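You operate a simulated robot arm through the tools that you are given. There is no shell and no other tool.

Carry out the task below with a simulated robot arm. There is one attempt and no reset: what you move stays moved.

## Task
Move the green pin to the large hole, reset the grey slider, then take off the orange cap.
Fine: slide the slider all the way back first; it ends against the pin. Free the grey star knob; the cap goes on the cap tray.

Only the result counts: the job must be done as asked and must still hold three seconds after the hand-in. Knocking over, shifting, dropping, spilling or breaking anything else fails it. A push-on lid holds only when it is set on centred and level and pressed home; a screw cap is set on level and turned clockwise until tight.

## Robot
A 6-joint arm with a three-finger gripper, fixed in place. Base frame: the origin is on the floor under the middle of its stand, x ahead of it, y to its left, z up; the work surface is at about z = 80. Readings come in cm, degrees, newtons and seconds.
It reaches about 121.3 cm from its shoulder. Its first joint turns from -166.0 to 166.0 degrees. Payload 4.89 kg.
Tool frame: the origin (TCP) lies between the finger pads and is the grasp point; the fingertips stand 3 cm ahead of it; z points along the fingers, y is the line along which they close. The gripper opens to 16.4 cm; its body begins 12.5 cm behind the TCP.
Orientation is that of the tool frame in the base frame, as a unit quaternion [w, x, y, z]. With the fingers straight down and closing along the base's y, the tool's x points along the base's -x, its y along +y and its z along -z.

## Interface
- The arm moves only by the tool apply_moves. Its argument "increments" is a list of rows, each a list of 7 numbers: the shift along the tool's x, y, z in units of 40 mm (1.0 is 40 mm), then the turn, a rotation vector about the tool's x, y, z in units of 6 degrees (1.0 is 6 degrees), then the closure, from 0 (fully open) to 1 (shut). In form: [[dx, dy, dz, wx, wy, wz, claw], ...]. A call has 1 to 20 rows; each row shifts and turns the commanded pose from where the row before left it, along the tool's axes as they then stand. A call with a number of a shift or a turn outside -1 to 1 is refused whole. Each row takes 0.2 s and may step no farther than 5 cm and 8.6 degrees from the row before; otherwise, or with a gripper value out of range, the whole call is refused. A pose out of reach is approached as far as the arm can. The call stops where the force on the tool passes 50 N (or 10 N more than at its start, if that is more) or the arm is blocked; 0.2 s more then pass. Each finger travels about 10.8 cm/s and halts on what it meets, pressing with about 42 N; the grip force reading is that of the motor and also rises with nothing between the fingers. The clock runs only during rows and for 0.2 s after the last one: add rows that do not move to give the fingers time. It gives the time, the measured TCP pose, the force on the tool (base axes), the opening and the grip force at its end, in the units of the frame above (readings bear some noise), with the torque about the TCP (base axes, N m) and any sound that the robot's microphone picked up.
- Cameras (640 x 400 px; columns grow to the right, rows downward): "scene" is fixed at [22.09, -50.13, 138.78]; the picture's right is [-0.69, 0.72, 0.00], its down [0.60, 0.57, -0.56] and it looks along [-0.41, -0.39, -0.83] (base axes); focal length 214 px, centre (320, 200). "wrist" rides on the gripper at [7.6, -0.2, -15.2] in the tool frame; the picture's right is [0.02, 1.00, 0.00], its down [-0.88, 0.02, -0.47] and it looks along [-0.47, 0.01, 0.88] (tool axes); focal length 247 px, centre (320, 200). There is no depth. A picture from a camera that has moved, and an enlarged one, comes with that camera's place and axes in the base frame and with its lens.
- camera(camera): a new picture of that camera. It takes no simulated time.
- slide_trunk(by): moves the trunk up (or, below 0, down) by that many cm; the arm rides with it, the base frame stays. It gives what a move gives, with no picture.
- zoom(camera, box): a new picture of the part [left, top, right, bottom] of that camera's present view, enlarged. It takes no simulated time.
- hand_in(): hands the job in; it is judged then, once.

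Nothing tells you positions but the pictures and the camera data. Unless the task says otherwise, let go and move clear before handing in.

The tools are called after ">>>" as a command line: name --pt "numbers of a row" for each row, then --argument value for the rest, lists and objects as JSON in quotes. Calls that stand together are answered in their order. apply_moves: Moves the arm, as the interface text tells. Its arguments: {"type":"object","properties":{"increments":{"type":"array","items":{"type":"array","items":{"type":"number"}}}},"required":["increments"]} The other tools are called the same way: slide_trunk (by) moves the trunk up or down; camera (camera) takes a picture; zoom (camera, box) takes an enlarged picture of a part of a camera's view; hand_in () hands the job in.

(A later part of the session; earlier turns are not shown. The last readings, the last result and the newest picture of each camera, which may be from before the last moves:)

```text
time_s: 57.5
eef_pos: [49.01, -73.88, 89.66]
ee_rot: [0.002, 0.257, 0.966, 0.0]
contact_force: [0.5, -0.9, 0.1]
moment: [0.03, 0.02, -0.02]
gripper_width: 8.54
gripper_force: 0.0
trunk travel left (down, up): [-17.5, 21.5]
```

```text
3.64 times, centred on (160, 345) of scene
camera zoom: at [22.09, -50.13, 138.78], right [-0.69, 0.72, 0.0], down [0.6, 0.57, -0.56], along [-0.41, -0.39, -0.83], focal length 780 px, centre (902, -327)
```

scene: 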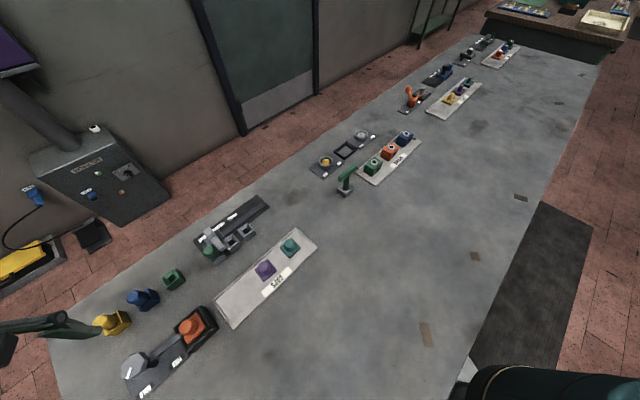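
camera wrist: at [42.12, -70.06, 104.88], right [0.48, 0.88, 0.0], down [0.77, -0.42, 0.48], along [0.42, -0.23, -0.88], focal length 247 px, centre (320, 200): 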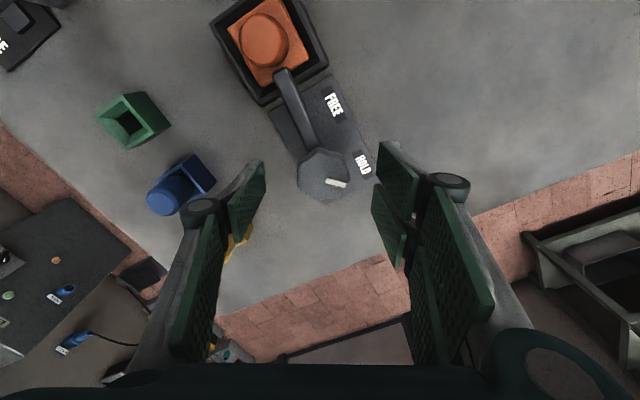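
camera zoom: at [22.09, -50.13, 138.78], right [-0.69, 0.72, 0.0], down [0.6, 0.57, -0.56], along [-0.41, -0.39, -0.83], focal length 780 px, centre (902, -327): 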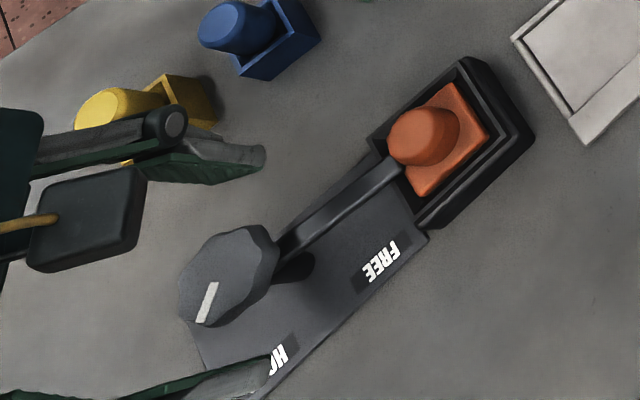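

>>> zoom --camera "wrist" --box '[260, 110, 390, 240]'

```text
3.08 times, centred on (325, 175) of wrist
camera zoom: at [42.12, -70.06, 104.88], right [0.48, 0.88, 0.0], down [0.77, -0.42, 0.48], along [0.42, -0.23, -0.88], focal length 760 px, centre (305, 277)
```

zoom: 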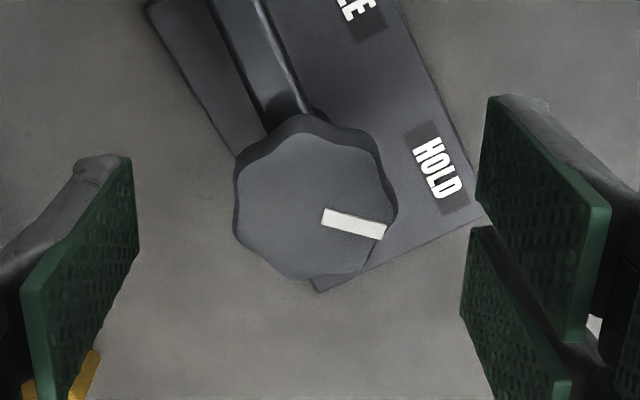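

>>> apply_moves --pt "0.06 0.05 0 0 0 0 0.48" --pt "0 0 0.2 0 0 0 0.48" --pt "0 0 0.15 0 0 0 0.48" --pt "0 0 0 0 0 0 0.48"

>>> zoom --camera "wrist" --box '[240, 110, 400, 270]'

>>> zoom --camera "scene" --box '[90, 290, 230, 400]'

```text
time_s: 58.5
eef_pos: [48.93, -73.46, 88.37]
ee_rot: [0.002, 0.257, 0.966, 0.001]
contact_force: [0.8, -0.1, -1.1]
moment: [0.01, -0.02, 0.01]
gripper_width: 8.52
gripper_force: 0.0
trunk travel left (down, up): [-17.5, 21.5]
```

```text
2.50 times, centred on (320, 190) of wrist
camera zoom: at [42.1, -69.8, 103.49], right [0.48, 0.88, 0.0], down [0.77, -0.42, 0.48], along [0.42, -0.23, -0.88], focal length 617 px, centre (320, 225)
```

zoom: 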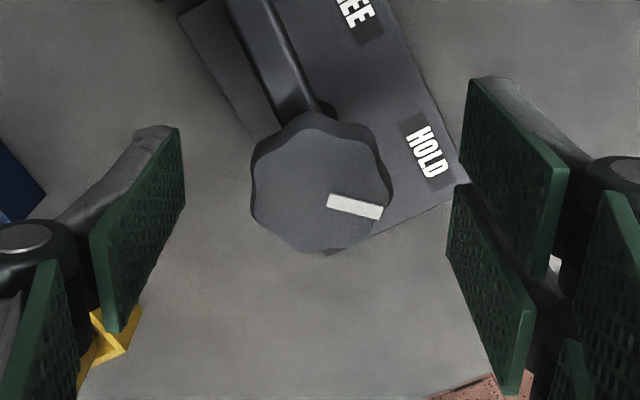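

```text
3.64 times, centred on (160, 345) of scene
camera zoom: at [22.09, -50.13, 138.78], right [-0.69, 0.72, 0.0], down [0.6, 0.57, -0.56], along [-0.41, -0.39, -0.83], focal length 780 px, centre (902, -327)
```

zoom: 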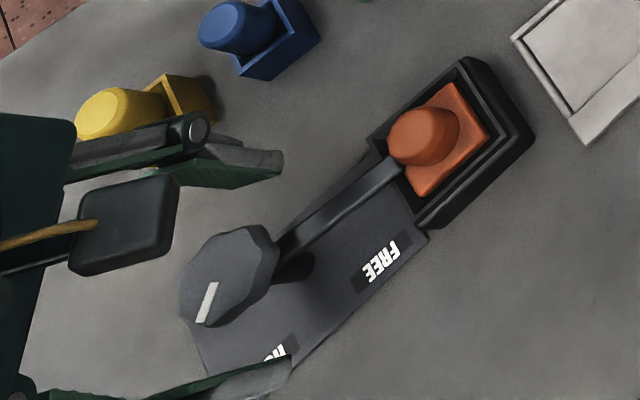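

Aligned on the knob. Closing the fingers on it.

>>> apply_moves --pt "0 0 0 0 0 0 0.6" --pt "0 0 0 0 0 0 0.7" --pt "0 0 0 0 0 0 0.8" --pt "0 0 0 0 0 0 0.8" --pt "0 0 0 0 0 0 0.8"

>>> zoom --camera "wrist" --box '[240, 110, 400, 270]'

>>> zoom --camera "scene" --box '[90, 290, 230, 400]'

```text
time_s: 59.7
eef_pos: [48.85, -73.4, 88.24]
ee_rot: [0.002, 0.257, 0.966, 0.001]
contact_force: [-0.9, -2.9, -0.9]
moment: [-0.03, 0.02, -0.04]
gripper_width: 4.0
gripper_force: 44.9
trunk travel left (down, up): [-17.5, 21.5]
```

```text
2.50 times, centred on (320, 190) of wrist
camera zoom: at [42.09, -69.82, 103.5], right [0.48, 0.88, 0.0], down [0.77, -0.42, 0.48], along [0.42, -0.23, -0.88], focal length 617 px, centre (320, 225)
```

zoom: 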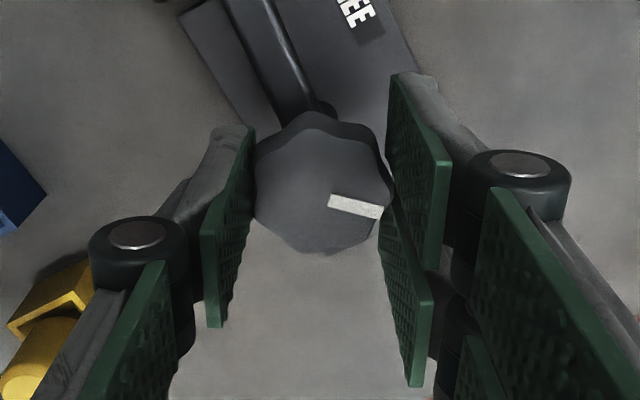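

```text
3.64 times, centred on (160, 345) of scene
camera zoom: at [22.09, -50.13, 138.78], right [-0.69, 0.72, 0.0], down [0.6, 0.57, -0.56], along [-0.41, -0.39, -0.83], focal length 780 px, centre (902, -327)
```

zoom: 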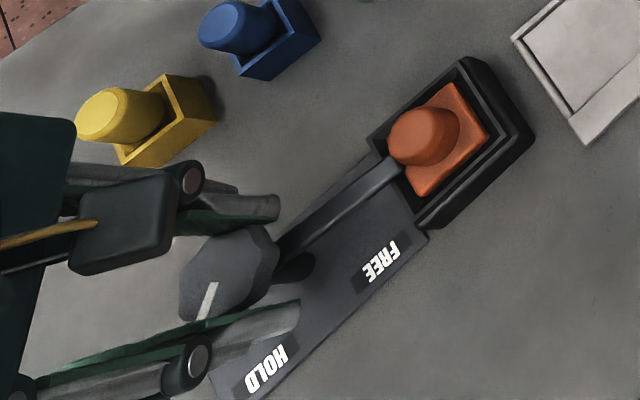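

Gripped at 4.0 cm. I'll turn it counter‑clockwise (seen from above) in stages, 30° first.

>>> apply_moves --pt "0 0 0 0 0 0 1" --pt "0 0 0 0 0 -0.7 1" --pt "0 0 0 0 0 -0.7 1" --pt "0 0 0 0 0 -0.7 1" --pt "0 0 0 0 0 -0.7 1" --pt "0 0 0 0 0 -0.7 1" --pt "0 0 0 0 0 -0.7 1" --pt "0 0 0 0 0 -0.8 1" --pt "0 0 0 0 0 0 1"

>>> zoom --camera "wrist" --box '[220, 70, 420, 270]'

>>> zoom --camera "scene" --box '[90, 290, 230, 400]'

```text
time_s: 61.4
eef_pos: [48.9, -73.44, 88.17]
ee_rot: [0.002, 0.034, 0.999, 0.0]
contact_force: [-0.8, -1.6, 15.9]
moment: [-0.02, -0.1, -0.02]
gripper_width: 3.99
gripper_force: 44.7
trunk travel left (down, up): [-17.5, 21.5]
stopped in row 8: the force on the tool passed its limit at 51 N (the readings are from after the stop); the commanded pose is now the measured one
```

```text
2.00 times, centred on (320, 170) of wrist
camera zoom: at [41.12, -73.11, 103.46], right [0.05, 1.0, 0.0], down [0.88, -0.04, 0.48], along [0.48, -0.02, -0.88], focal length 494 px, centre (320, 260)
```

zoom: 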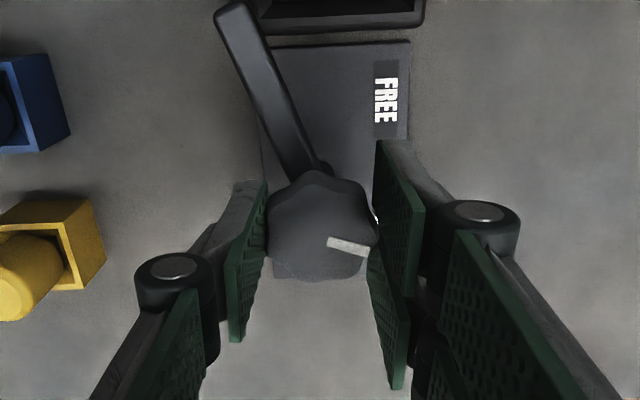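

```text
3.64 times, centred on (160, 345) of scene
camera zoom: at [22.09, -50.13, 138.78], right [-0.69, 0.72, 0.0], down [0.6, 0.57, -0.56], along [-0.41, -0.39, -0.83], focal length 780 px, centre (902, -327)
```

zoom: 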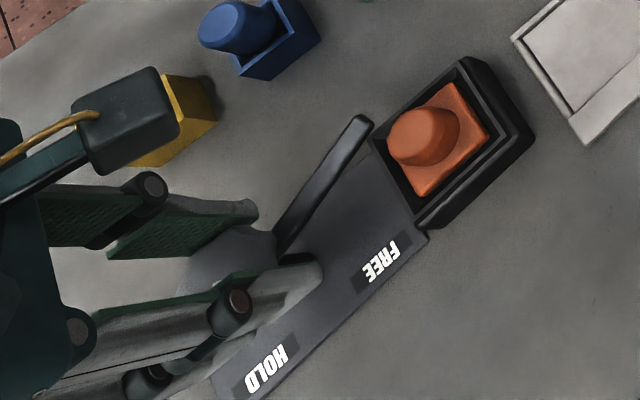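

>>> apply_moves --pt "0 0 0 0 0 0 1" --pt "0 0 0 0 0 -0.3 1" --pt "0 0 0 0 0 0 1"

>>> zoom --camera "wrist" --box '[260, 130, 360, 230]'

```text
time_s: 62.2
eef_pos: [48.84, -73.48, 88.25]
ee_rot: [0.002, 0.018, 1.0, 0.0]
contact_force: [1.6, -4.1, 26.7]
moment: [0.14, 0.07, 0.0]
gripper_width: 4.03
gripper_force: 44.8
trunk travel left (down, up): [-17.5, 21.5]
```

```text
4.00 times, centred on (310, 180) of wrist
camera zoom: at [41.11, -73.36, 103.45], right [0.01, 1.0, 0.0], down [0.88, -0.01, 0.48], along [0.48, -0.01, -0.88], focal length 988 px, centre (360, 280)
```

zoom: 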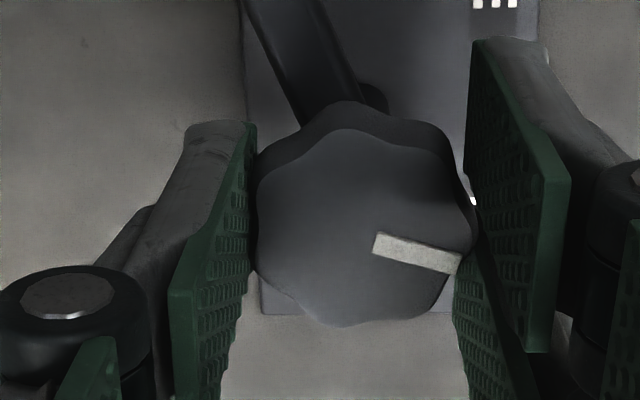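

Turning makes the knob push upward, as if it rises on a thread. I'll relieve by letting the tool rise slightly and then continue turning with a matching rise.

>>> apply_moves --pt "0 0 -0.02 0 0 0 1" --pt "0 0 -0.02 0 0 0 1" --pt "0 0 0 0 0 0 1"

```text
time_s: 63.0
eef_pos: [48.95, -73.43, 88.23]
ee_rot: [0.002, 0.018, 1.0, -0.001]
contact_force: [-6.8, 3.5, -6.9]
moment: [-0.06, -0.37, 0.01]
gripper_width: 3.99
gripper_force: 44.6
trunk travel left (down, up): [-17.5, 21.5]
```

>>> apply_moves --pt "0 0 0 0 0 -0.5 1" --pt "0 0 0 0 0 -0.5 1" --pt "0 0 0 0 0 0 1"

>>> zoom --camera "wrist" --box '[240, 90, 400, 250]'

```text
time_s: 63.8
eef_pos: [48.92, -73.59, 88.2]
ee_rot: [0.002, -0.034, 0.999, 0.0]
contact_force: [-16.5, 11.5, -13.4]
moment: [0.27, 0.64, 0.01]
gripper_width: 4.0
gripper_force: 44.9
trunk travel left (down, up): [-17.5, 21.5]
```

```text
2.50 times, centred on (320, 170) of wrist
camera zoom: at [41.16, -74.2, 103.46], right [-0.09, 1.0, 0.0], down [0.88, 0.08, 0.48], along [0.47, 0.04, -0.88], focal length 617 px, centre (320, 275)
```

zoom: 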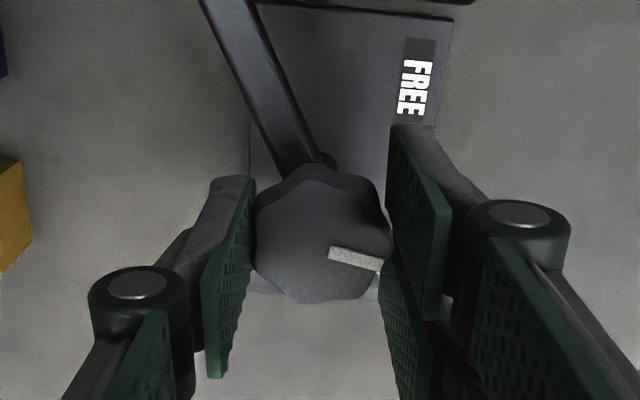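

The sideways reaction shows my turn axis is slightly off the pivot; I'll shift about 1 mm toward the reaction and continue turning.

>>> apply_moves --pt "0.02 0.014 0.015 0 0 0 1" --pt "0 0 0 0 0 0 1"

>>> apply_moves --pt "0 0 0 0 0 -0.5 1" --pt "0 0 0 0 0 -0.5 1" --pt "0 0 0 0 0 0 1"

```text
time_s: 64.4
eef_pos: [48.94, -73.56, 88.18]
ee_rot: [0.002, -0.033, 0.999, -0.001]
contact_force: [-6.2, 7.6, -2.3]
moment: [0.27, 0.41, 0.02]
gripper_width: 4.0
gripper_force: 44.8
trunk travel left (down, up): [-17.5, 21.5]
```

```text
time_s: 65.2
eef_pos: [48.87, -73.48, 88.25]
ee_rot: [0.002, -0.087, 0.996, -0.001]
contact_force: [3.3, -1.9, -5.7]
moment: [0.01, -0.47, 0.01]
gripper_width: 3.99
gripper_force: 45.0
trunk travel left (down, up): [-17.5, 21.5]
```

>>> apply_moves --pt "0 0 0 0 0 -0.5 1" --pt "0 0 0 0 0 -0.5 1" --pt "0 0 0 0 0 -0.5 1" --pt "0 0 0 0 0 -0.5 1" --pt "0 0 0 0 0 0 1"

>>> zoom --camera "wrist" --box '[240, 90, 400, 250]'

```text
time_s: 66.4
eef_pos: [48.84, -73.49, 88.14]
ee_rot: [0.002, -0.19, 0.982, -0.001]
contact_force: [9.8, -10.5, -0.7]
moment: [-0.08, -0.35, -0.03]
gripper_width: 4.03
gripper_force: 45.1
trunk travel left (down, up): [-17.5, 21.5]
```

```text
2.50 times, centred on (320, 170) of wrist
camera zoom: at [41.74, -76.53, 103.46], right [-0.39, 0.92, 0.0], down [0.81, 0.35, 0.48], along [0.44, 0.18, -0.88], focal length 617 px, centre (320, 275)
```

zoom: 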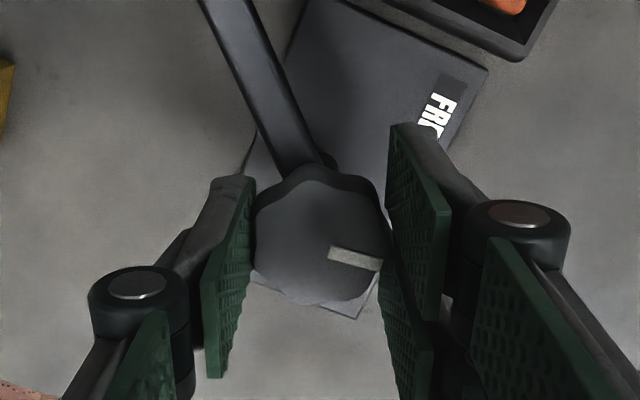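

>>> apply_moves --pt "-0.007 -0.016 0 0 0 -0.5 1" --pt "0 0 0 0 0 -0.5 1" --pt "0 0 0 0 0 -0.5 1" --pt "0 0 0 0 0 -0.5 1" --pt "0 0 0 0 0 0 1"

>>> zoom --camera "wrist" --box '[220, 50, 420, 250]'

>>> zoom --camera "scene" --box '[80, 270, 240, 400]'

```text
time_s: 67.6
eef_pos: [48.94, -73.59, 88.26]
ee_rot: [0.001, -0.292, 0.956, -0.002]
contact_force: [7.1, -9.1, -8.4]
moment: [-0.08, -0.28, 0.0]
gripper_width: 3.98
gripper_force: 45.1
trunk travel left (down, up): [-17.5, 21.5]
```

```text
2.00 times, centred on (320, 150) of wrist
camera zoom: at [42.54, -77.95, 103.47], right [-0.58, 0.82, 0.0], down [0.72, 0.51, 0.47], along [0.39, 0.27, -0.88], focal length 494 px, centre (320, 300)
```

zoom: 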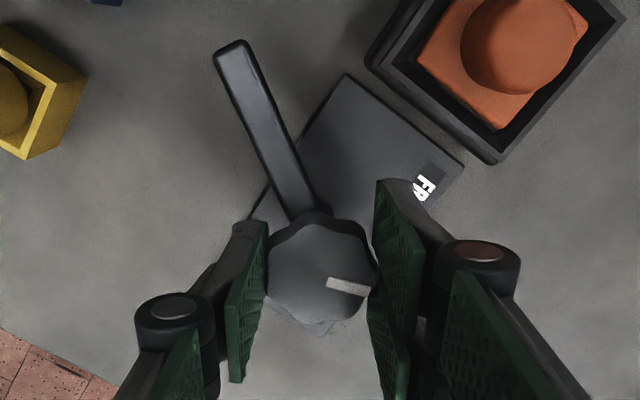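

```text
3.08 times, centred on (160, 335) of scene
camera zoom: at [22.09, -50.13, 138.78], right [-0.69, 0.72, 0.0], down [0.6, 0.57, -0.56], along [-0.41, -0.39, -0.83], focal length 660 px, centre (812, -215)
```

zoom: 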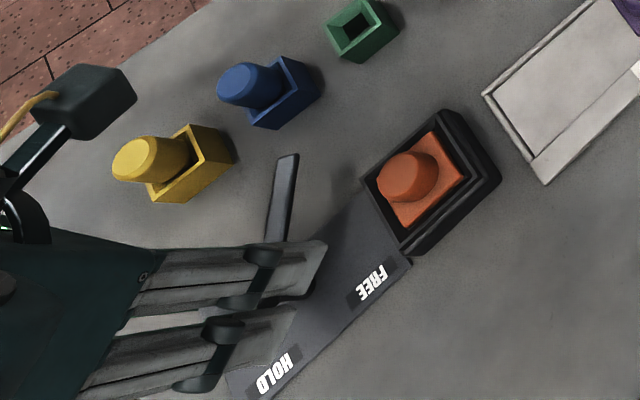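

>>> apply_moves --pt "0 -0.014 0.01 0 0 -0.5 1" --pt "0 0 0 0 0 -0.5 1" --pt "0 0 0 0 0 -0.5 1" --pt "0 0 0 0 0 -0.5 1" --pt "0 0 0 0 0 0 1"

>>> zoom --camera "wrist" --box '[220, 50, 420, 250]'

```text
time_s: 68.8
eef_pos: [48.95, -73.52, 88.21]
ee_rot: [0.003, -0.389, 0.921, -0.003]
contact_force: [3.0, -27.0, 20.8]
moment: [-0.53, -0.06, -0.05]
gripper_width: 4.01
gripper_force: 45.0
trunk travel left (down, up): [-17.5, 21.5]
```

```text
2.00 times, centred on (320, 150) of wrist
camera zoom: at [43.59, -79.14, 103.48], right [-0.73, 0.68, 0.0], down [0.6, 0.65, 0.47], along [0.33, 0.34, -0.88], focal length 494 px, centre (320, 300)
```

zoom: 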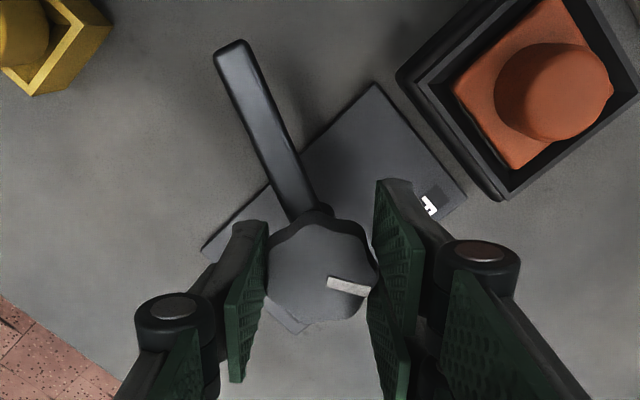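

>>> apply_moves --pt "0.02 -0.022 -0.018 0 0 0 1" --pt "0 0 0 0 0 -0.5 1" --pt "0 0 0 0 0 -0.5 1" --pt "0 0 0 0 0 0 1"

>>> zoom --camera "scene" --box '[80, 270, 240, 400]'

```text
time_s: 69.8
eef_pos: [49.02, -73.55, 88.17]
ee_rot: [0.002, -0.438, 0.899, 0.0]
contact_force: [-11.8, 21.0, -23.7]
moment: [0.66, 0.03, -0.01]
gripper_width: 4.01
gripper_force: 45.0
trunk travel left (down, up): [-17.5, 21.5]
```

```text
3.08 times, centred on (160, 335) of scene
camera zoom: at [22.09, -50.13, 138.78], right [-0.69, 0.72, 0.0], down [0.6, 0.57, -0.56], along [-0.41, -0.39, -0.83], focal length 660 px, centre (812, -215)
```

zoom: 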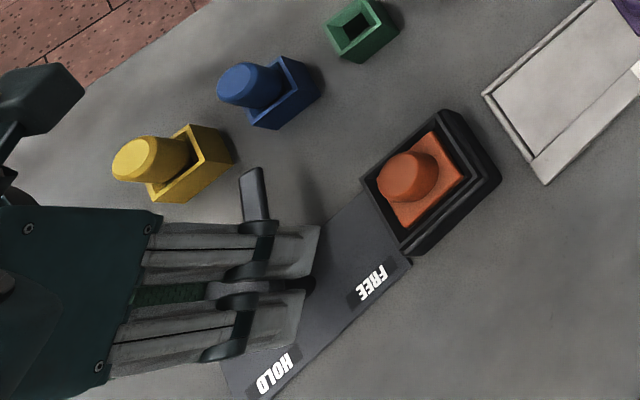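

>>> apply_moves --pt "-0.007 0.012 0.014 0 0 0 1" --pt "0 0 0 0 0 -0.5 1" --pt "0 0 0 0 0 -0.5 1" --pt "0 0 0 0 0 -0.4 1" --pt "0 0 0 0 0 0 1"

>>> camera --camera "wrist"

>>> zoom --camera "wrist" --box '[220, 50, 420, 250]'

```text
time_s: 71.0
eef_pos: [49.09, -73.64, 88.18]
ee_rot: [0.001, -0.503, 0.864, -0.002]
contact_force: [3.9, 16.6, -10.8]
moment: [0.35, -0.11, 0.0]
gripper_width: 4.01
gripper_force: 45.0
trunk travel left (down, up): [-17.5, 21.5]
```

```text
taken
camera wrist: at [45.17, -80.3, 103.49], right [-0.88, 0.48, 0.0], down [0.42, 0.78, 0.47], along [0.23, 0.41, -0.88], focal length 247 px, centre (320, 200)
```

wrist: 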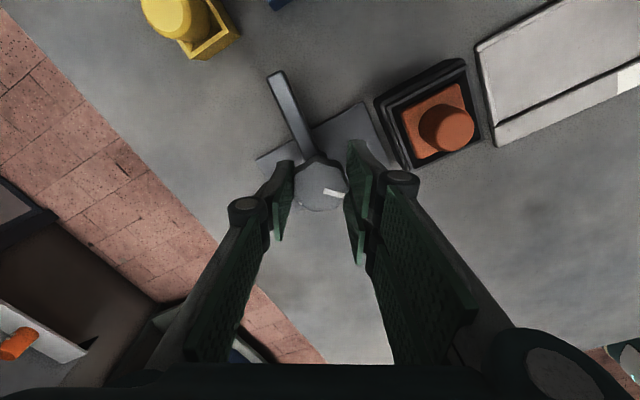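

```text
2.00 times, centred on (320, 150) of wrist
camera zoom: at [45.17, -80.3, 103.49], right [-0.88, 0.48, 0.0], down [0.42, 0.78, 0.47], along [0.23, 0.41, -0.88], focal length 494 px, centre (320, 300)
```

zoom: 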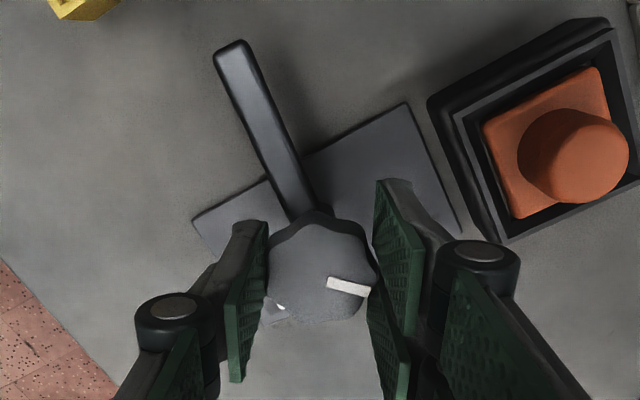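

The knob has turned 90° and the bar now points to -y, clear of the cap. I'll release the knob, lift and check the mark against FREE.

>>> apply_moves --pt "-0.012 0.004 0.01 0 0 0 1" --pt "0 0 0 0 0 0 1" --pt "0 0 0 0 0 0 0.7" --pt "0 0 0 0 0 0 0.55" --pt "0 0 0 0 0 0 0.48" --pt "0 0 0 0 0 0 0.48" --pt "0 0 -0.6 0 0 0 0.48" --pt "0 0 -0.9 0 0 0 0.48" --pt "0 0 -0.9 0 0 0 0.48" --pt "0 0 -0.9 0 0 0 0.48" --pt "0 0 0 0 0 0 0.48"

>>> camera --camera "wrist"

>>> zoom --camera "wrist" --box '[230, 60, 410, 200]'

>>> zoom --camera "scene" --box '[80, 270, 240, 400]'

```text
time_s: 73.4
eef_pos: [48.9, -73.55, 101.73]
ee_rot: [0.002, -0.501, 0.865, -0.001]
contact_force: [0.0, -0.4, 0.8]
moment: [-0.04, -0.02, 0.02]
gripper_width: 8.53
gripper_force: 0.0
trunk travel left (down, up): [-17.5, 21.5]
```

```text
taken
camera wrist: at [45.05, -80.18, 116.93], right [-0.88, 0.48, 0.0], down [0.42, 0.78, 0.47], along [0.23, 0.41, -0.88], focal length 247 px, centre (320, 200)
```

wrist: 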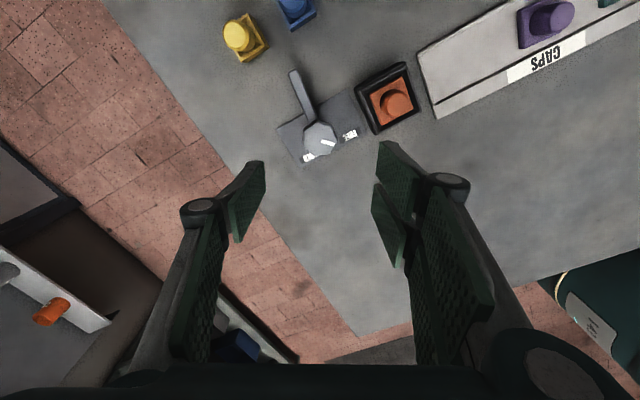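

```text
2.86 times, centred on (320, 130) of wrist
camera zoom: at [45.05, -80.18, 116.93], right [-0.88, 0.48, 0.0], down [0.42, 0.78, 0.47], along [0.23, 0.41, -0.88], focal length 706 px, centre (320, 400)
```

zoom: 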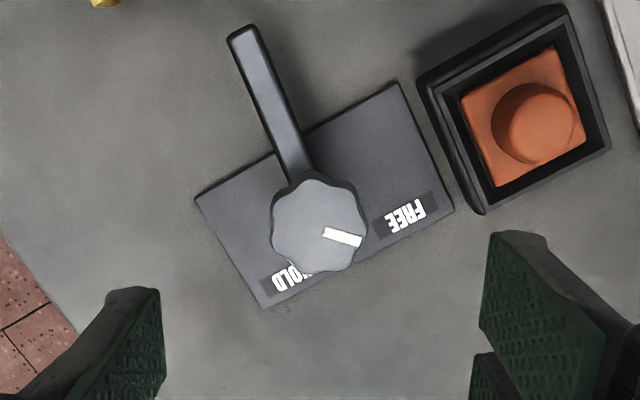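

```text
3.08 times, centred on (160, 335) of scene
camera zoom: at [22.09, -50.13, 138.78], right [-0.69, 0.72, 0.0], down [0.6, 0.57, -0.56], along [-0.41, -0.39, -0.83], focal length 660 px, centre (812, -215)
```

zoom: 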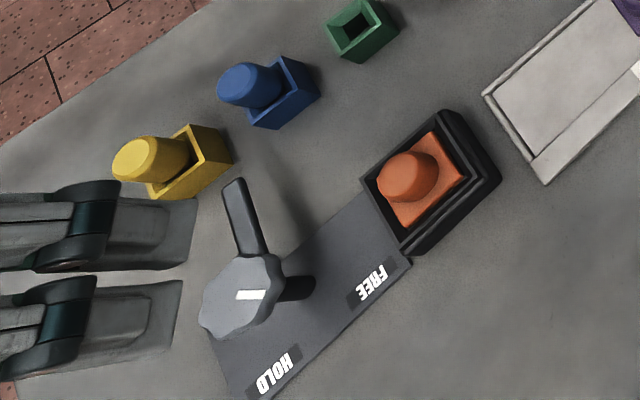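

>>> zoom --camera "wrist" --box '[280, 100, 380, 180]'

```text
5.00 times, centred on (330, 140) of wrist
camera zoom: at [45.05, -80.18, 116.93], right [-0.88, 0.48, 0.0], down [0.42, 0.78, 0.47], along [0.23, 0.41, -0.88], focal length 1235 px, centre (270, 500)
```

zoom: 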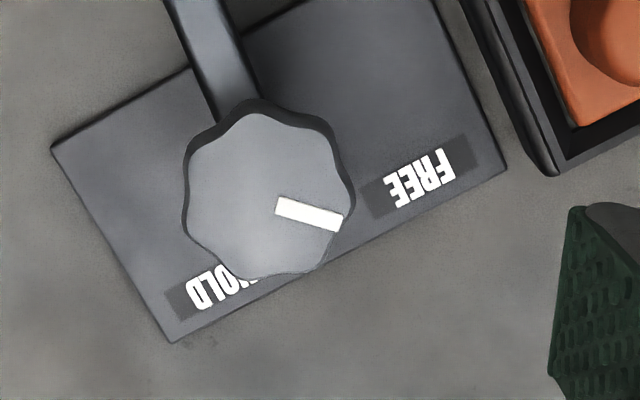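

The white mark now points at FREE and the bar is well clear. Next I level yaw back to zero and hover over the orange cap's dome near (38.7, -72.7).

>>> apply_moves --pt "0 0 0 0 0 1 0.55" --pt "0 0 0 0 0 1 0.55" --pt "0 0 0 0 0 1 0.55" --pt "0 0 0 0 0 1 0.55" --pt "0 0 0 0 0 1 0.55" --pt "0 0 0 0 0 1 0.55" --pt "0 0 0 0 0 1 0.55" --pt "0 0 0 0 0 1 0.55" --pt "0 0 0 0 0 1 0.55" --pt "0 0 0 0 0 1 0.55" --pt "0.85 0.07 0.1 0 0 0 0.55" --pt "0.85 0.07 0.1 0 0 0 0.55" --pt "0.85 0.07 0.1 0 0 0 0.55" --pt "0 0 0 0 0 0 0.55" --pt "0 0 0 0 0 0 0.55"

>>> camera --camera "wrist"

>>> zoom --camera "wrist" --box '[260, 80, 380, 200]'

>>> zoom --camera "scene" --box '[100, 260, 240, 400]'

```text
time_s: 76.6
eef_pos: [38.7, -72.75, 100.34]
ee_rot: [0.001, -0.002, 1.0, -0.001]
contact_force: [-0.1, -0.7, 0.5]
moment: [0.02, -0.06, -0.02]
gripper_width: 7.38
gripper_force: 0.0
trunk travel left (down, up): [-17.5, 21.5]
```

```text
taken
camera wrist: at [30.89, -72.95, 115.6], right [-0.03, 1.0, 0.0], down [0.88, 0.02, 0.48], along [0.48, 0.01, -0.88], focal length 247 px, centre (320, 200)
```

wrist: 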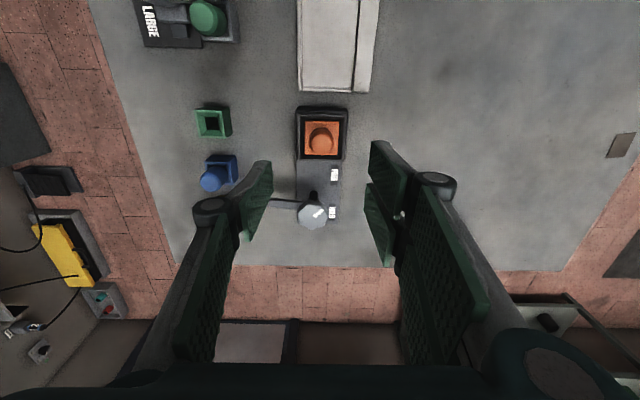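

```text
3.33 times, centred on (320, 140) of wrist
camera zoom: at [30.89, -72.95, 115.6], right [-0.03, 1.0, 0.0], down [0.88, 0.02, 0.48], along [0.48, 0.01, -0.88], focal length 823 px, centre (320, 400)
```

zoom: 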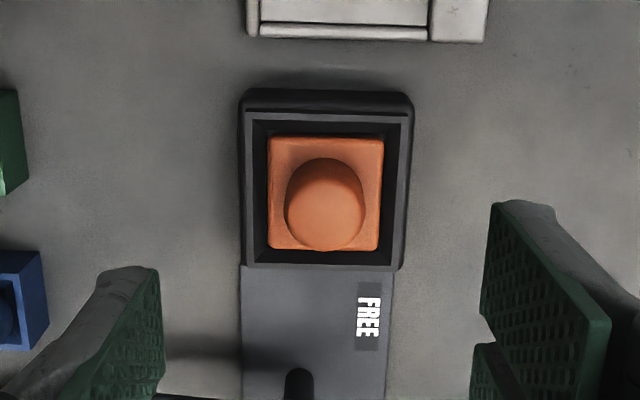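

```text
2.86 times, centred on (170, 330) of scene
camera zoom: at [22.09, -50.13, 138.78], right [-0.69, 0.72, 0.0], down [0.6, 0.57, -0.56], along [-0.41, -0.39, -0.83], focal length 613 px, centre (749, -171)
```

zoom: 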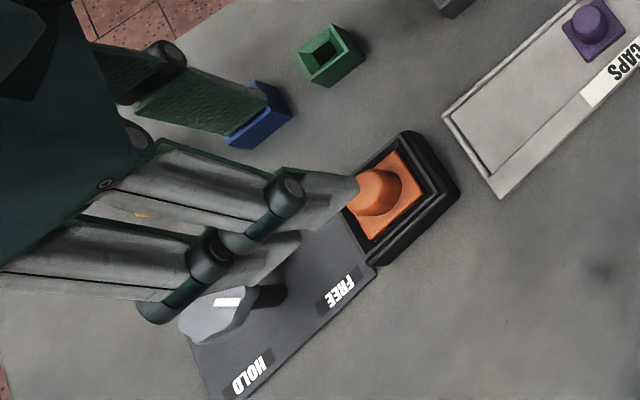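

Cap centre is about (39.1, -72.6). I'll correct and descend so the fingertips stop just above the plate, then check.

>>> apply_moves --pt "-0.1 0.045 0.8 0 0 0 0.55" --pt "0 0 0.8 0 0 0 0.55" --pt "0 0 0.8 0 0 0 0.55" --pt "0 0 0.6 0 0 0 0.55" --pt "0 0 0.33 0 0 0 0.55" --pt "0 0 0 0 0 0 0.55"

>>> camera --camera "wrist"

>>> zoom --camera "wrist" --box '[240, 110, 400, 270]'

>>> zoom --camera "scene" --box '[120, 270, 240, 390]'

```text
time_s: 78.0
eef_pos: [39.1, -72.49, 86.84]
ee_rot: [0.002, -0.003, 1.0, -0.001]
contact_force: [-0.7, -0.1, 0.4]
moment: [-0.01, 0.03, 0.0]
gripper_width: 7.38
gripper_force: 0.0
trunk travel left (down, up): [-17.5, 21.5]
```

```text
taken
camera wrist: at [31.39, -72.79, 102.13], right [-0.03, 1.0, 0.0], down [0.88, 0.02, 0.48], along [0.48, 0.01, -0.88], focal length 247 px, centre (320, 200)
```

wrist: 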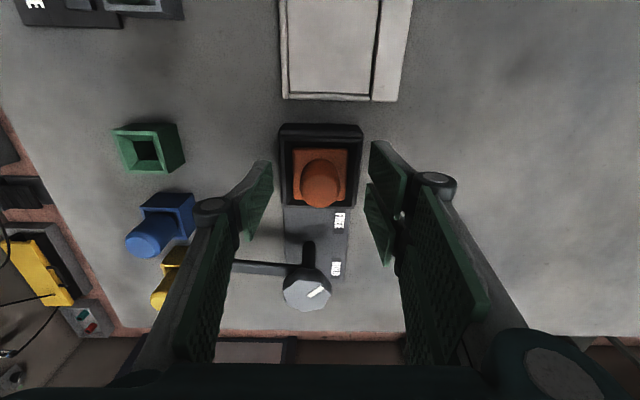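

```text
2.50 times, centred on (320, 190) of wrist
camera zoom: at [31.39, -72.79, 102.13], right [-0.03, 1.0, 0.0], down [0.88, 0.02, 0.48], along [0.48, 0.01, -0.88], focal length 617 px, centre (320, 225)
```

zoom: 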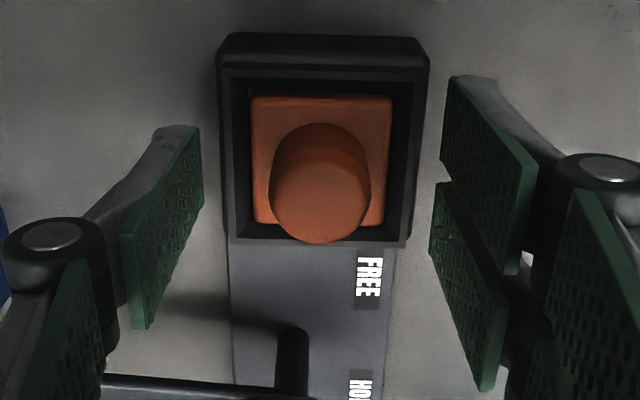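

```text
3.33 times, centred on (180, 330) of scene
camera zoom: at [22.09, -50.13, 138.78], right [-0.69, 0.72, 0.0], down [0.6, 0.57, -0.56], along [-0.41, -0.39, -0.83], focal length 715 px, centre (787, -233)
```

zoom: 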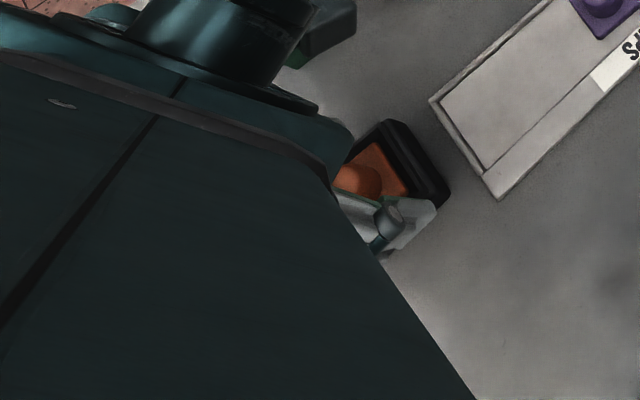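

>>> apply_moves --pt "-0.045 0 0 0 0 0 0.55" --pt "0 0 0 0 0 0 0.7" --pt "0 0 0 0 0 0 0.8" --pt "0 0 0 0 0 0 1" --pt "0 0 0 0 0 0 1" --pt "0 0 0 0 0 0 1"

>>> zoom --camera "wrist" --box '[240, 110, 400, 270]'

```text
time_s: 79.4
eef_pos: [39.27, -72.64, 86.93]
ee_rot: [0.001, -0.002, 1.0, -0.001]
contact_force: [0.8, -0.4, 10.0]
moment: [0.02, 0.04, -0.02]
gripper_width: 2.77
gripper_force: 42.2
trunk travel left (down, up): [-17.5, 21.5]
```

```text
2.50 times, centred on (320, 190) of wrist
camera zoom: at [31.51, -72.79, 102.17], right [-0.03, 1.0, 0.0], down [0.88, 0.02, 0.48], along [0.48, 0.01, -0.88], focal length 617 px, centre (320, 225)
```

zoom: 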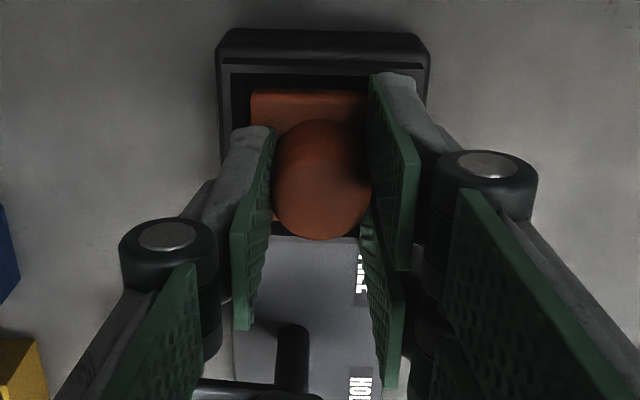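

Gripped the dome at 2.77 cm. Lifting straight up, slowly at first.

>>> apply_moves --pt "0 0 -0.05 0 0 0 1" --pt "0 0 -0.1 0 0 0 1" --pt "0 0 -0.15 0 0 0 1" --pt "0 0 -0.3 0 0 0 1" --pt "0 0 -0.5 0 0 0 1" --pt "0 0 -0.5 0 0 0 1" --pt "0 0 0 0 0 0 1"

>>> camera --camera "wrist"

>>> zoom --camera "scene" --box '[120, 250, 260, 390]'

```text
time_s: 81.0
eef_pos: [39.38, -72.61, 93.22]
ee_rot: [0.003, -0.003, 1.0, 0.0]
contact_force: [-0.3, -1.4, -0.7]
moment: [-0.02, -0.01, 0.0]
gripper_width: 2.75
gripper_force: 41.8
trunk travel left (down, up): [-17.5, 21.5]
```

```text
taken
camera wrist: at [31.55, -72.82, 108.44], right [-0.03, 1.0, 0.0], down [0.88, 0.02, 0.48], along [0.48, 0.01, -0.88], focal length 247 px, centre (320, 200)
```

wrist: 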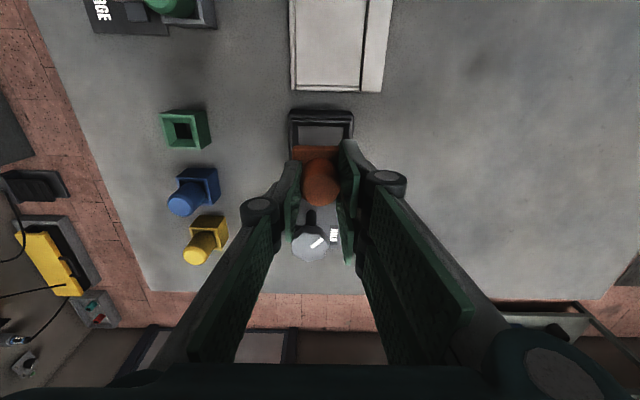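

```text
2.86 times, centred on (190, 320) of scene
camera zoom: at [22.09, -50.13, 138.78], right [-0.69, 0.72, 0.0], down [0.6, 0.57, -0.56], along [-0.41, -0.39, -0.83], focal length 613 px, centre (691, -143)
```

zoom: 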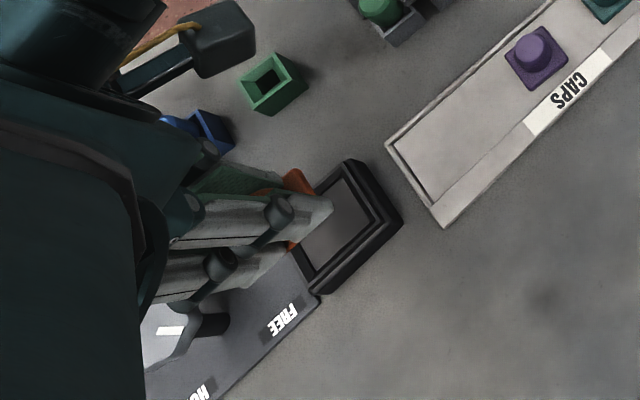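

The cap came off cleanly and its frame stayed in place. Moving over the free end of the cap tray near (28, -71.8).

>>> apply_moves --pt "0 0 -0.5 0 0 0 1" --pt "0.7 0.05 -0.2 0 0 0 1" --pt "0.7 0.05 0 0 0 0 1" --pt "0.7 0.05 0 0 0 0 1" --pt "0.7 0.05 0 0 0 0 1" --pt "0 0 0 0 0 0 1" --pt "0 0 0 0 0 0 1"

>>> camera --camera "wrist"

>>> zoom --camera "scene" --box '[180, 190, 340, 350]'

```text
time_s: 82.6
eef_pos: [28.27, -72.19, 95.84]
ee_rot: [0.003, -0.003, 1.0, -0.001]
contact_force: [0.4, 1.0, -0.6]
moment: [0.03, -0.06, 0.0]
gripper_width: 2.73
gripper_force: 41.8
trunk travel left (down, up): [-17.5, 21.5]
```

```text
taken
camera wrist: at [20.43, -72.44, 111.11], right [-0.03, 1.0, 0.0], down [0.88, 0.02, 0.48], along [0.48, 0.01, -0.88], focal length 247 px, centre (320, 200)
```

wrist: 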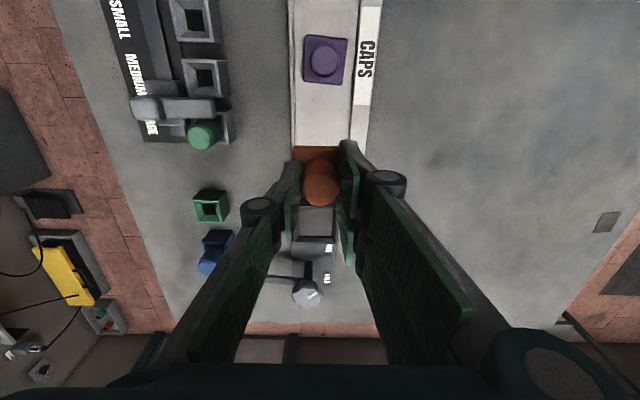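

```text
2.50 times, centred on (260, 270) of scene
camera zoom: at [22.09, -50.13, 138.78], right [-0.69, 0.72, 0.0], down [0.6, 0.57, -0.56], along [-0.41, -0.39, -0.83], focal length 536 px, centre (470, 25)
```

zoom: 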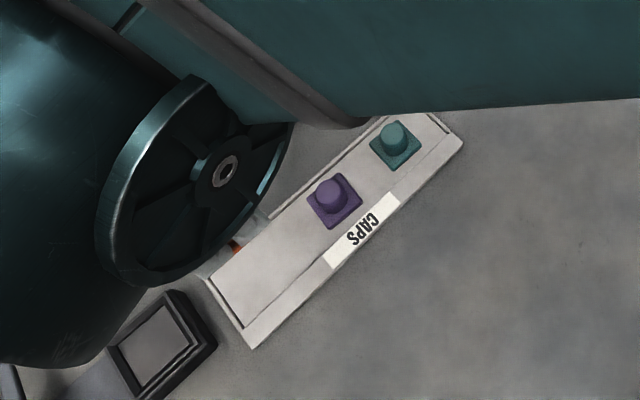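

>>> apply_moves --pt "0.05 0 0.6 0 0 0 1" --pt "0 0 0.6 0 0 0 1" --pt "0 0 0.6 0 0 0 1" --pt "0 0 0.4 0 0 0 1" --pt "0 0 0 0 0 0 1"

>>> camera --camera "wrist"

>>> zoom --camera "wrist" --box '[240, 60, 400, 220]'

>>> zoom --camera "scene" --box '[200, 230, 320, 350]'

```text
time_s: 83.8
eef_pos: [27.97, -71.91, 87.25]
ee_rot: [0.002, -0.003, 1.0, 0.0]
contact_force: [-0.3, 0.0, -1.0]
moment: [0.01, -0.01, -0.01]
gripper_width: 2.74
gripper_force: 42.0
trunk travel left (down, up): [-17.5, 21.5]
```

```text
taken
camera wrist: at [20.13, -72.08, 102.49], right [-0.03, 1.0, 0.0], down [0.88, 0.02, 0.48], along [0.48, 0.01, -0.88], focal length 247 px, centre (320, 200)
```

wrist: 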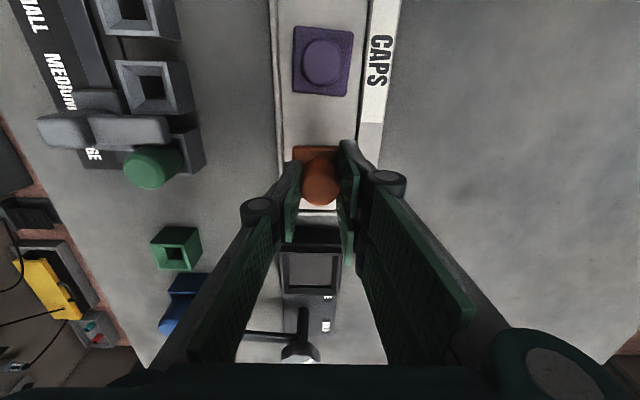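

```text
2.50 times, centred on (320, 140) of wrist
camera zoom: at [20.13, -72.08, 102.49], right [-0.03, 1.0, 0.0], down [0.88, 0.02, 0.48], along [0.48, 0.01, -0.88], focal length 617 px, centre (320, 350)
```

zoom: 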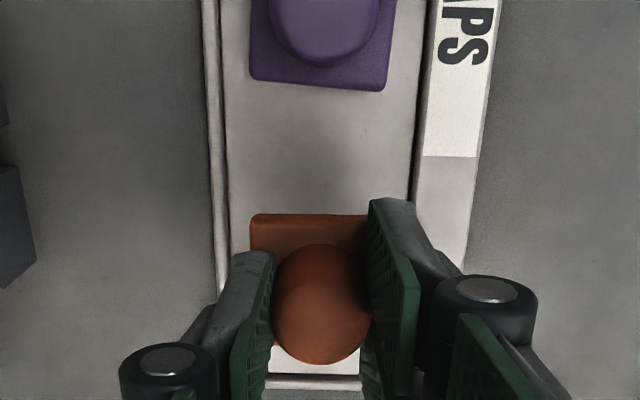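

```text
3.33 times, centred on (260, 290) of scene
camera zoom: at [22.09, -50.13, 138.78], right [-0.69, 0.72, 0.0], down [0.6, 0.57, -0.56], along [-0.41, -0.39, -0.83], focal length 715 px, centre (520, -100)
```

zoom: 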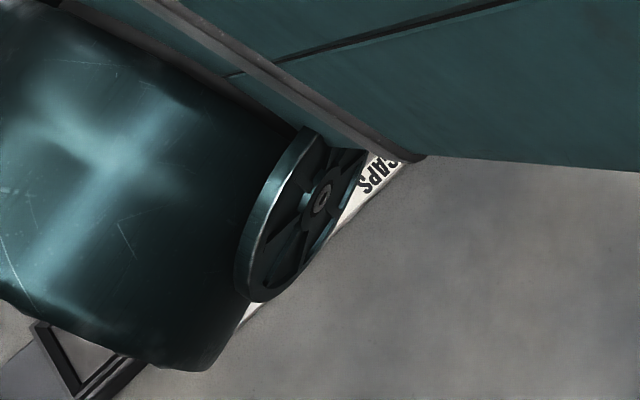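

The cap is centred over the free part of the tray. Lowering in small steps until it touches.

>>> apply_moves --pt "0 0 0.15 0 0 0 1" --pt "0 0 0.15 0 0 0 1" --pt "0 0 0.1 0 0 0 1" --pt "0 0 0.05 0 0 0 1" --pt "0 0 0.05 0 0 0 1" --pt "0 0 0 0 0 0 1"

>>> zoom --camera "wrist" --box '[240, 60, 400, 220]'

```text
time_s: 85.2
eef_pos: [27.93, -71.87, 85.21]
ee_rot: [0.001, -0.003, 1.0, 0.0]
contact_force: [0.9, 0.2, -0.9]
moment: [0.01, -0.01, 0.03]
gripper_width: 2.77
gripper_force: 42.5
trunk travel left (down, up): [-17.5, 21.5]
```

```text
2.50 times, centred on (320, 140) of wrist
camera zoom: at [20.1, -72.04, 100.45], right [-0.03, 1.0, 0.0], down [0.88, 0.02, 0.48], along [0.48, 0.01, -0.88], focal length 617 px, centre (320, 350)
```

zoom: 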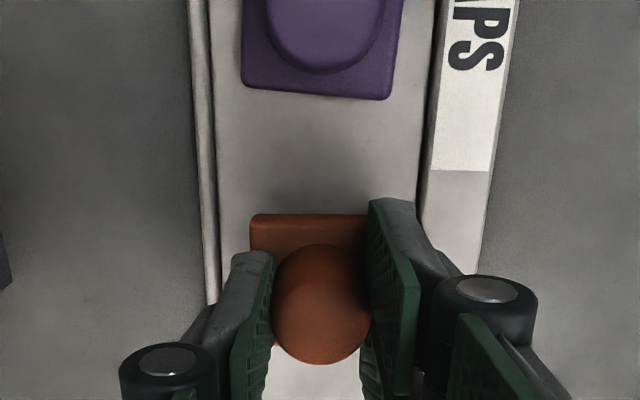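

>>> apply_moves --pt "0 0 0.04 0 0 0 1" --pt "0 0 0.04 0 0 0 1" --pt "0 0 0.04 0 0 0 1" --pt "0 0 0 0 0 0 1"

>>> zoom --camera "wrist" --box '[240, 60, 400, 220]'

```text
time_s: 86.2
eef_pos: [28.05, -71.83, 84.74]
ee_rot: [0.002, -0.002, 1.0, -0.001]
contact_force: [-0.5, 0.8, -0.5]
moment: [0.0, 0.01, 0.0]
gripper_width: 2.72
gripper_force: 41.6
trunk travel left (down, up): [-17.5, 21.5]
```

```text
2.50 times, centred on (320, 140) of wrist
camera zoom: at [20.22, -72.03, 99.98], right [-0.03, 1.0, 0.0], down [0.88, 0.02, 0.48], along [0.48, 0.01, -0.88], focal length 617 px, centre (320, 350)
```

zoom: 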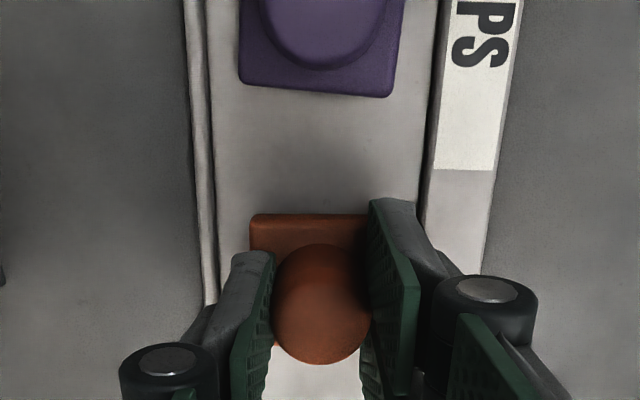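

>>> apply_moves --pt "0 0 0.03 0 0 0 1" --pt "0 0 0.03 0 0 0 1" --pt "0 0 0 0 0 0 1"

>>> apply_moves --pt "0 0 0.025 0 0 0 1" --pt "0 0 0.025 0 0 0 1" --pt "0 0 0 0 0 0 1"

```text
time_s: 87.0
eef_pos: [27.91, -71.92, 84.52]
ee_rot: [0.002, -0.003, 1.0, -0.001]
contact_force: [-0.2, -0.1, -0.7]
moment: [0.02, -0.01, -0.02]
gripper_width: 2.77
gripper_force: 42.0
trunk travel left (down, up): [-17.5, 21.5]
```

```text
time_s: 87.8
eef_pos: [27.98, -71.96, 84.19]
ee_rot: [0.001, -0.003, 1.0, -0.001]
contact_force: [-0.9, 0.3, -0.9]
moment: [-0.01, 0.03, 0.01]
gripper_width: 2.72
gripper_force: 41.7
trunk travel left (down, up): [-17.5, 21.5]
```

>>> apply_moves --pt "0 0 0.02 0 0 0 1" --pt "0 0 0.02 0 0 0 1" --pt "0 0 0 0 0 0 1"

>>> zoom --camera "wrist" --box '[270, 120, 370, 220]'

```text
time_s: 88.6
eef_pos: [27.91, -71.93, 84.17]
ee_rot: [0.003, -0.003, 1.0, -0.001]
contact_force: [8.0, 0.0, 29.4]
moment: [0.13, -0.28, -0.04]
gripper_width: 2.73
gripper_force: 42.3
trunk travel left (down, up): [-17.5, 21.5]
```

```text
4.00 times, centred on (320, 170) of wrist
camera zoom: at [20.11, -72.06, 99.45], right [-0.03, 1.0, 0.0], down [0.88, 0.03, 0.48], along [0.48, 0.01, -0.88], focal length 988 px, centre (320, 320)
```

zoom: 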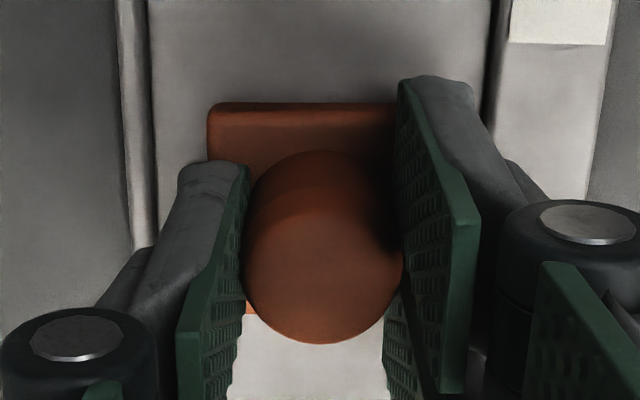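

The cap is down on the tray (29 N reaction). I'll relieve the pressure, open just slightly so the fingers don't touch the tray ledge, then lift away.

>>> apply_moves --pt "0 0 -0.03 0 0 0 1" --pt "0 0 0 0 0 0 0.83" --pt "0 0 0 0 0 0 0.8" --pt "0 0 0 0 0 0 0.79" --pt "0 0 0 0 0 0 0.79"

>>> zoom --camera "wrist" --box '[270, 120, 370, 220]'

```text
time_s: 89.8
eef_pos: [27.91, -71.81, 84.27]
ee_rot: [0.002, -0.002, 1.0, -0.001]
contact_force: [-1.9, -0.8, 6.1]
moment: [0.02, 0.09, 0.03]
gripper_width: 3.33
gripper_force: 0.1
trunk travel left (down, up): [-17.5, 21.5]
```

```text
4.00 times, centred on (320, 170) of wrist
camera zoom: at [20.09, -72.07, 99.48], right [-0.03, 1.0, 0.0], down [0.88, 0.02, 0.48], along [0.48, 0.01, -0.88], focal length 988 px, centre (320, 320)
```

zoom: 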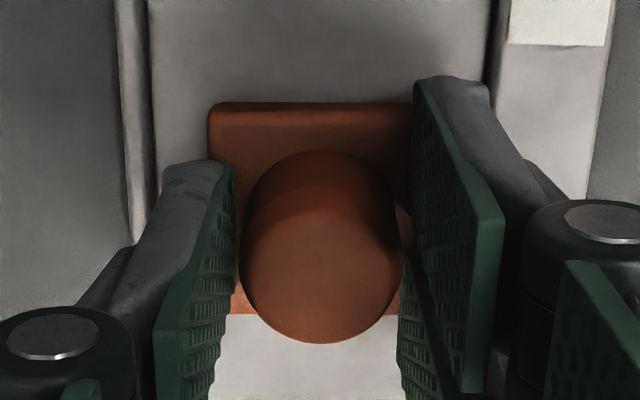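

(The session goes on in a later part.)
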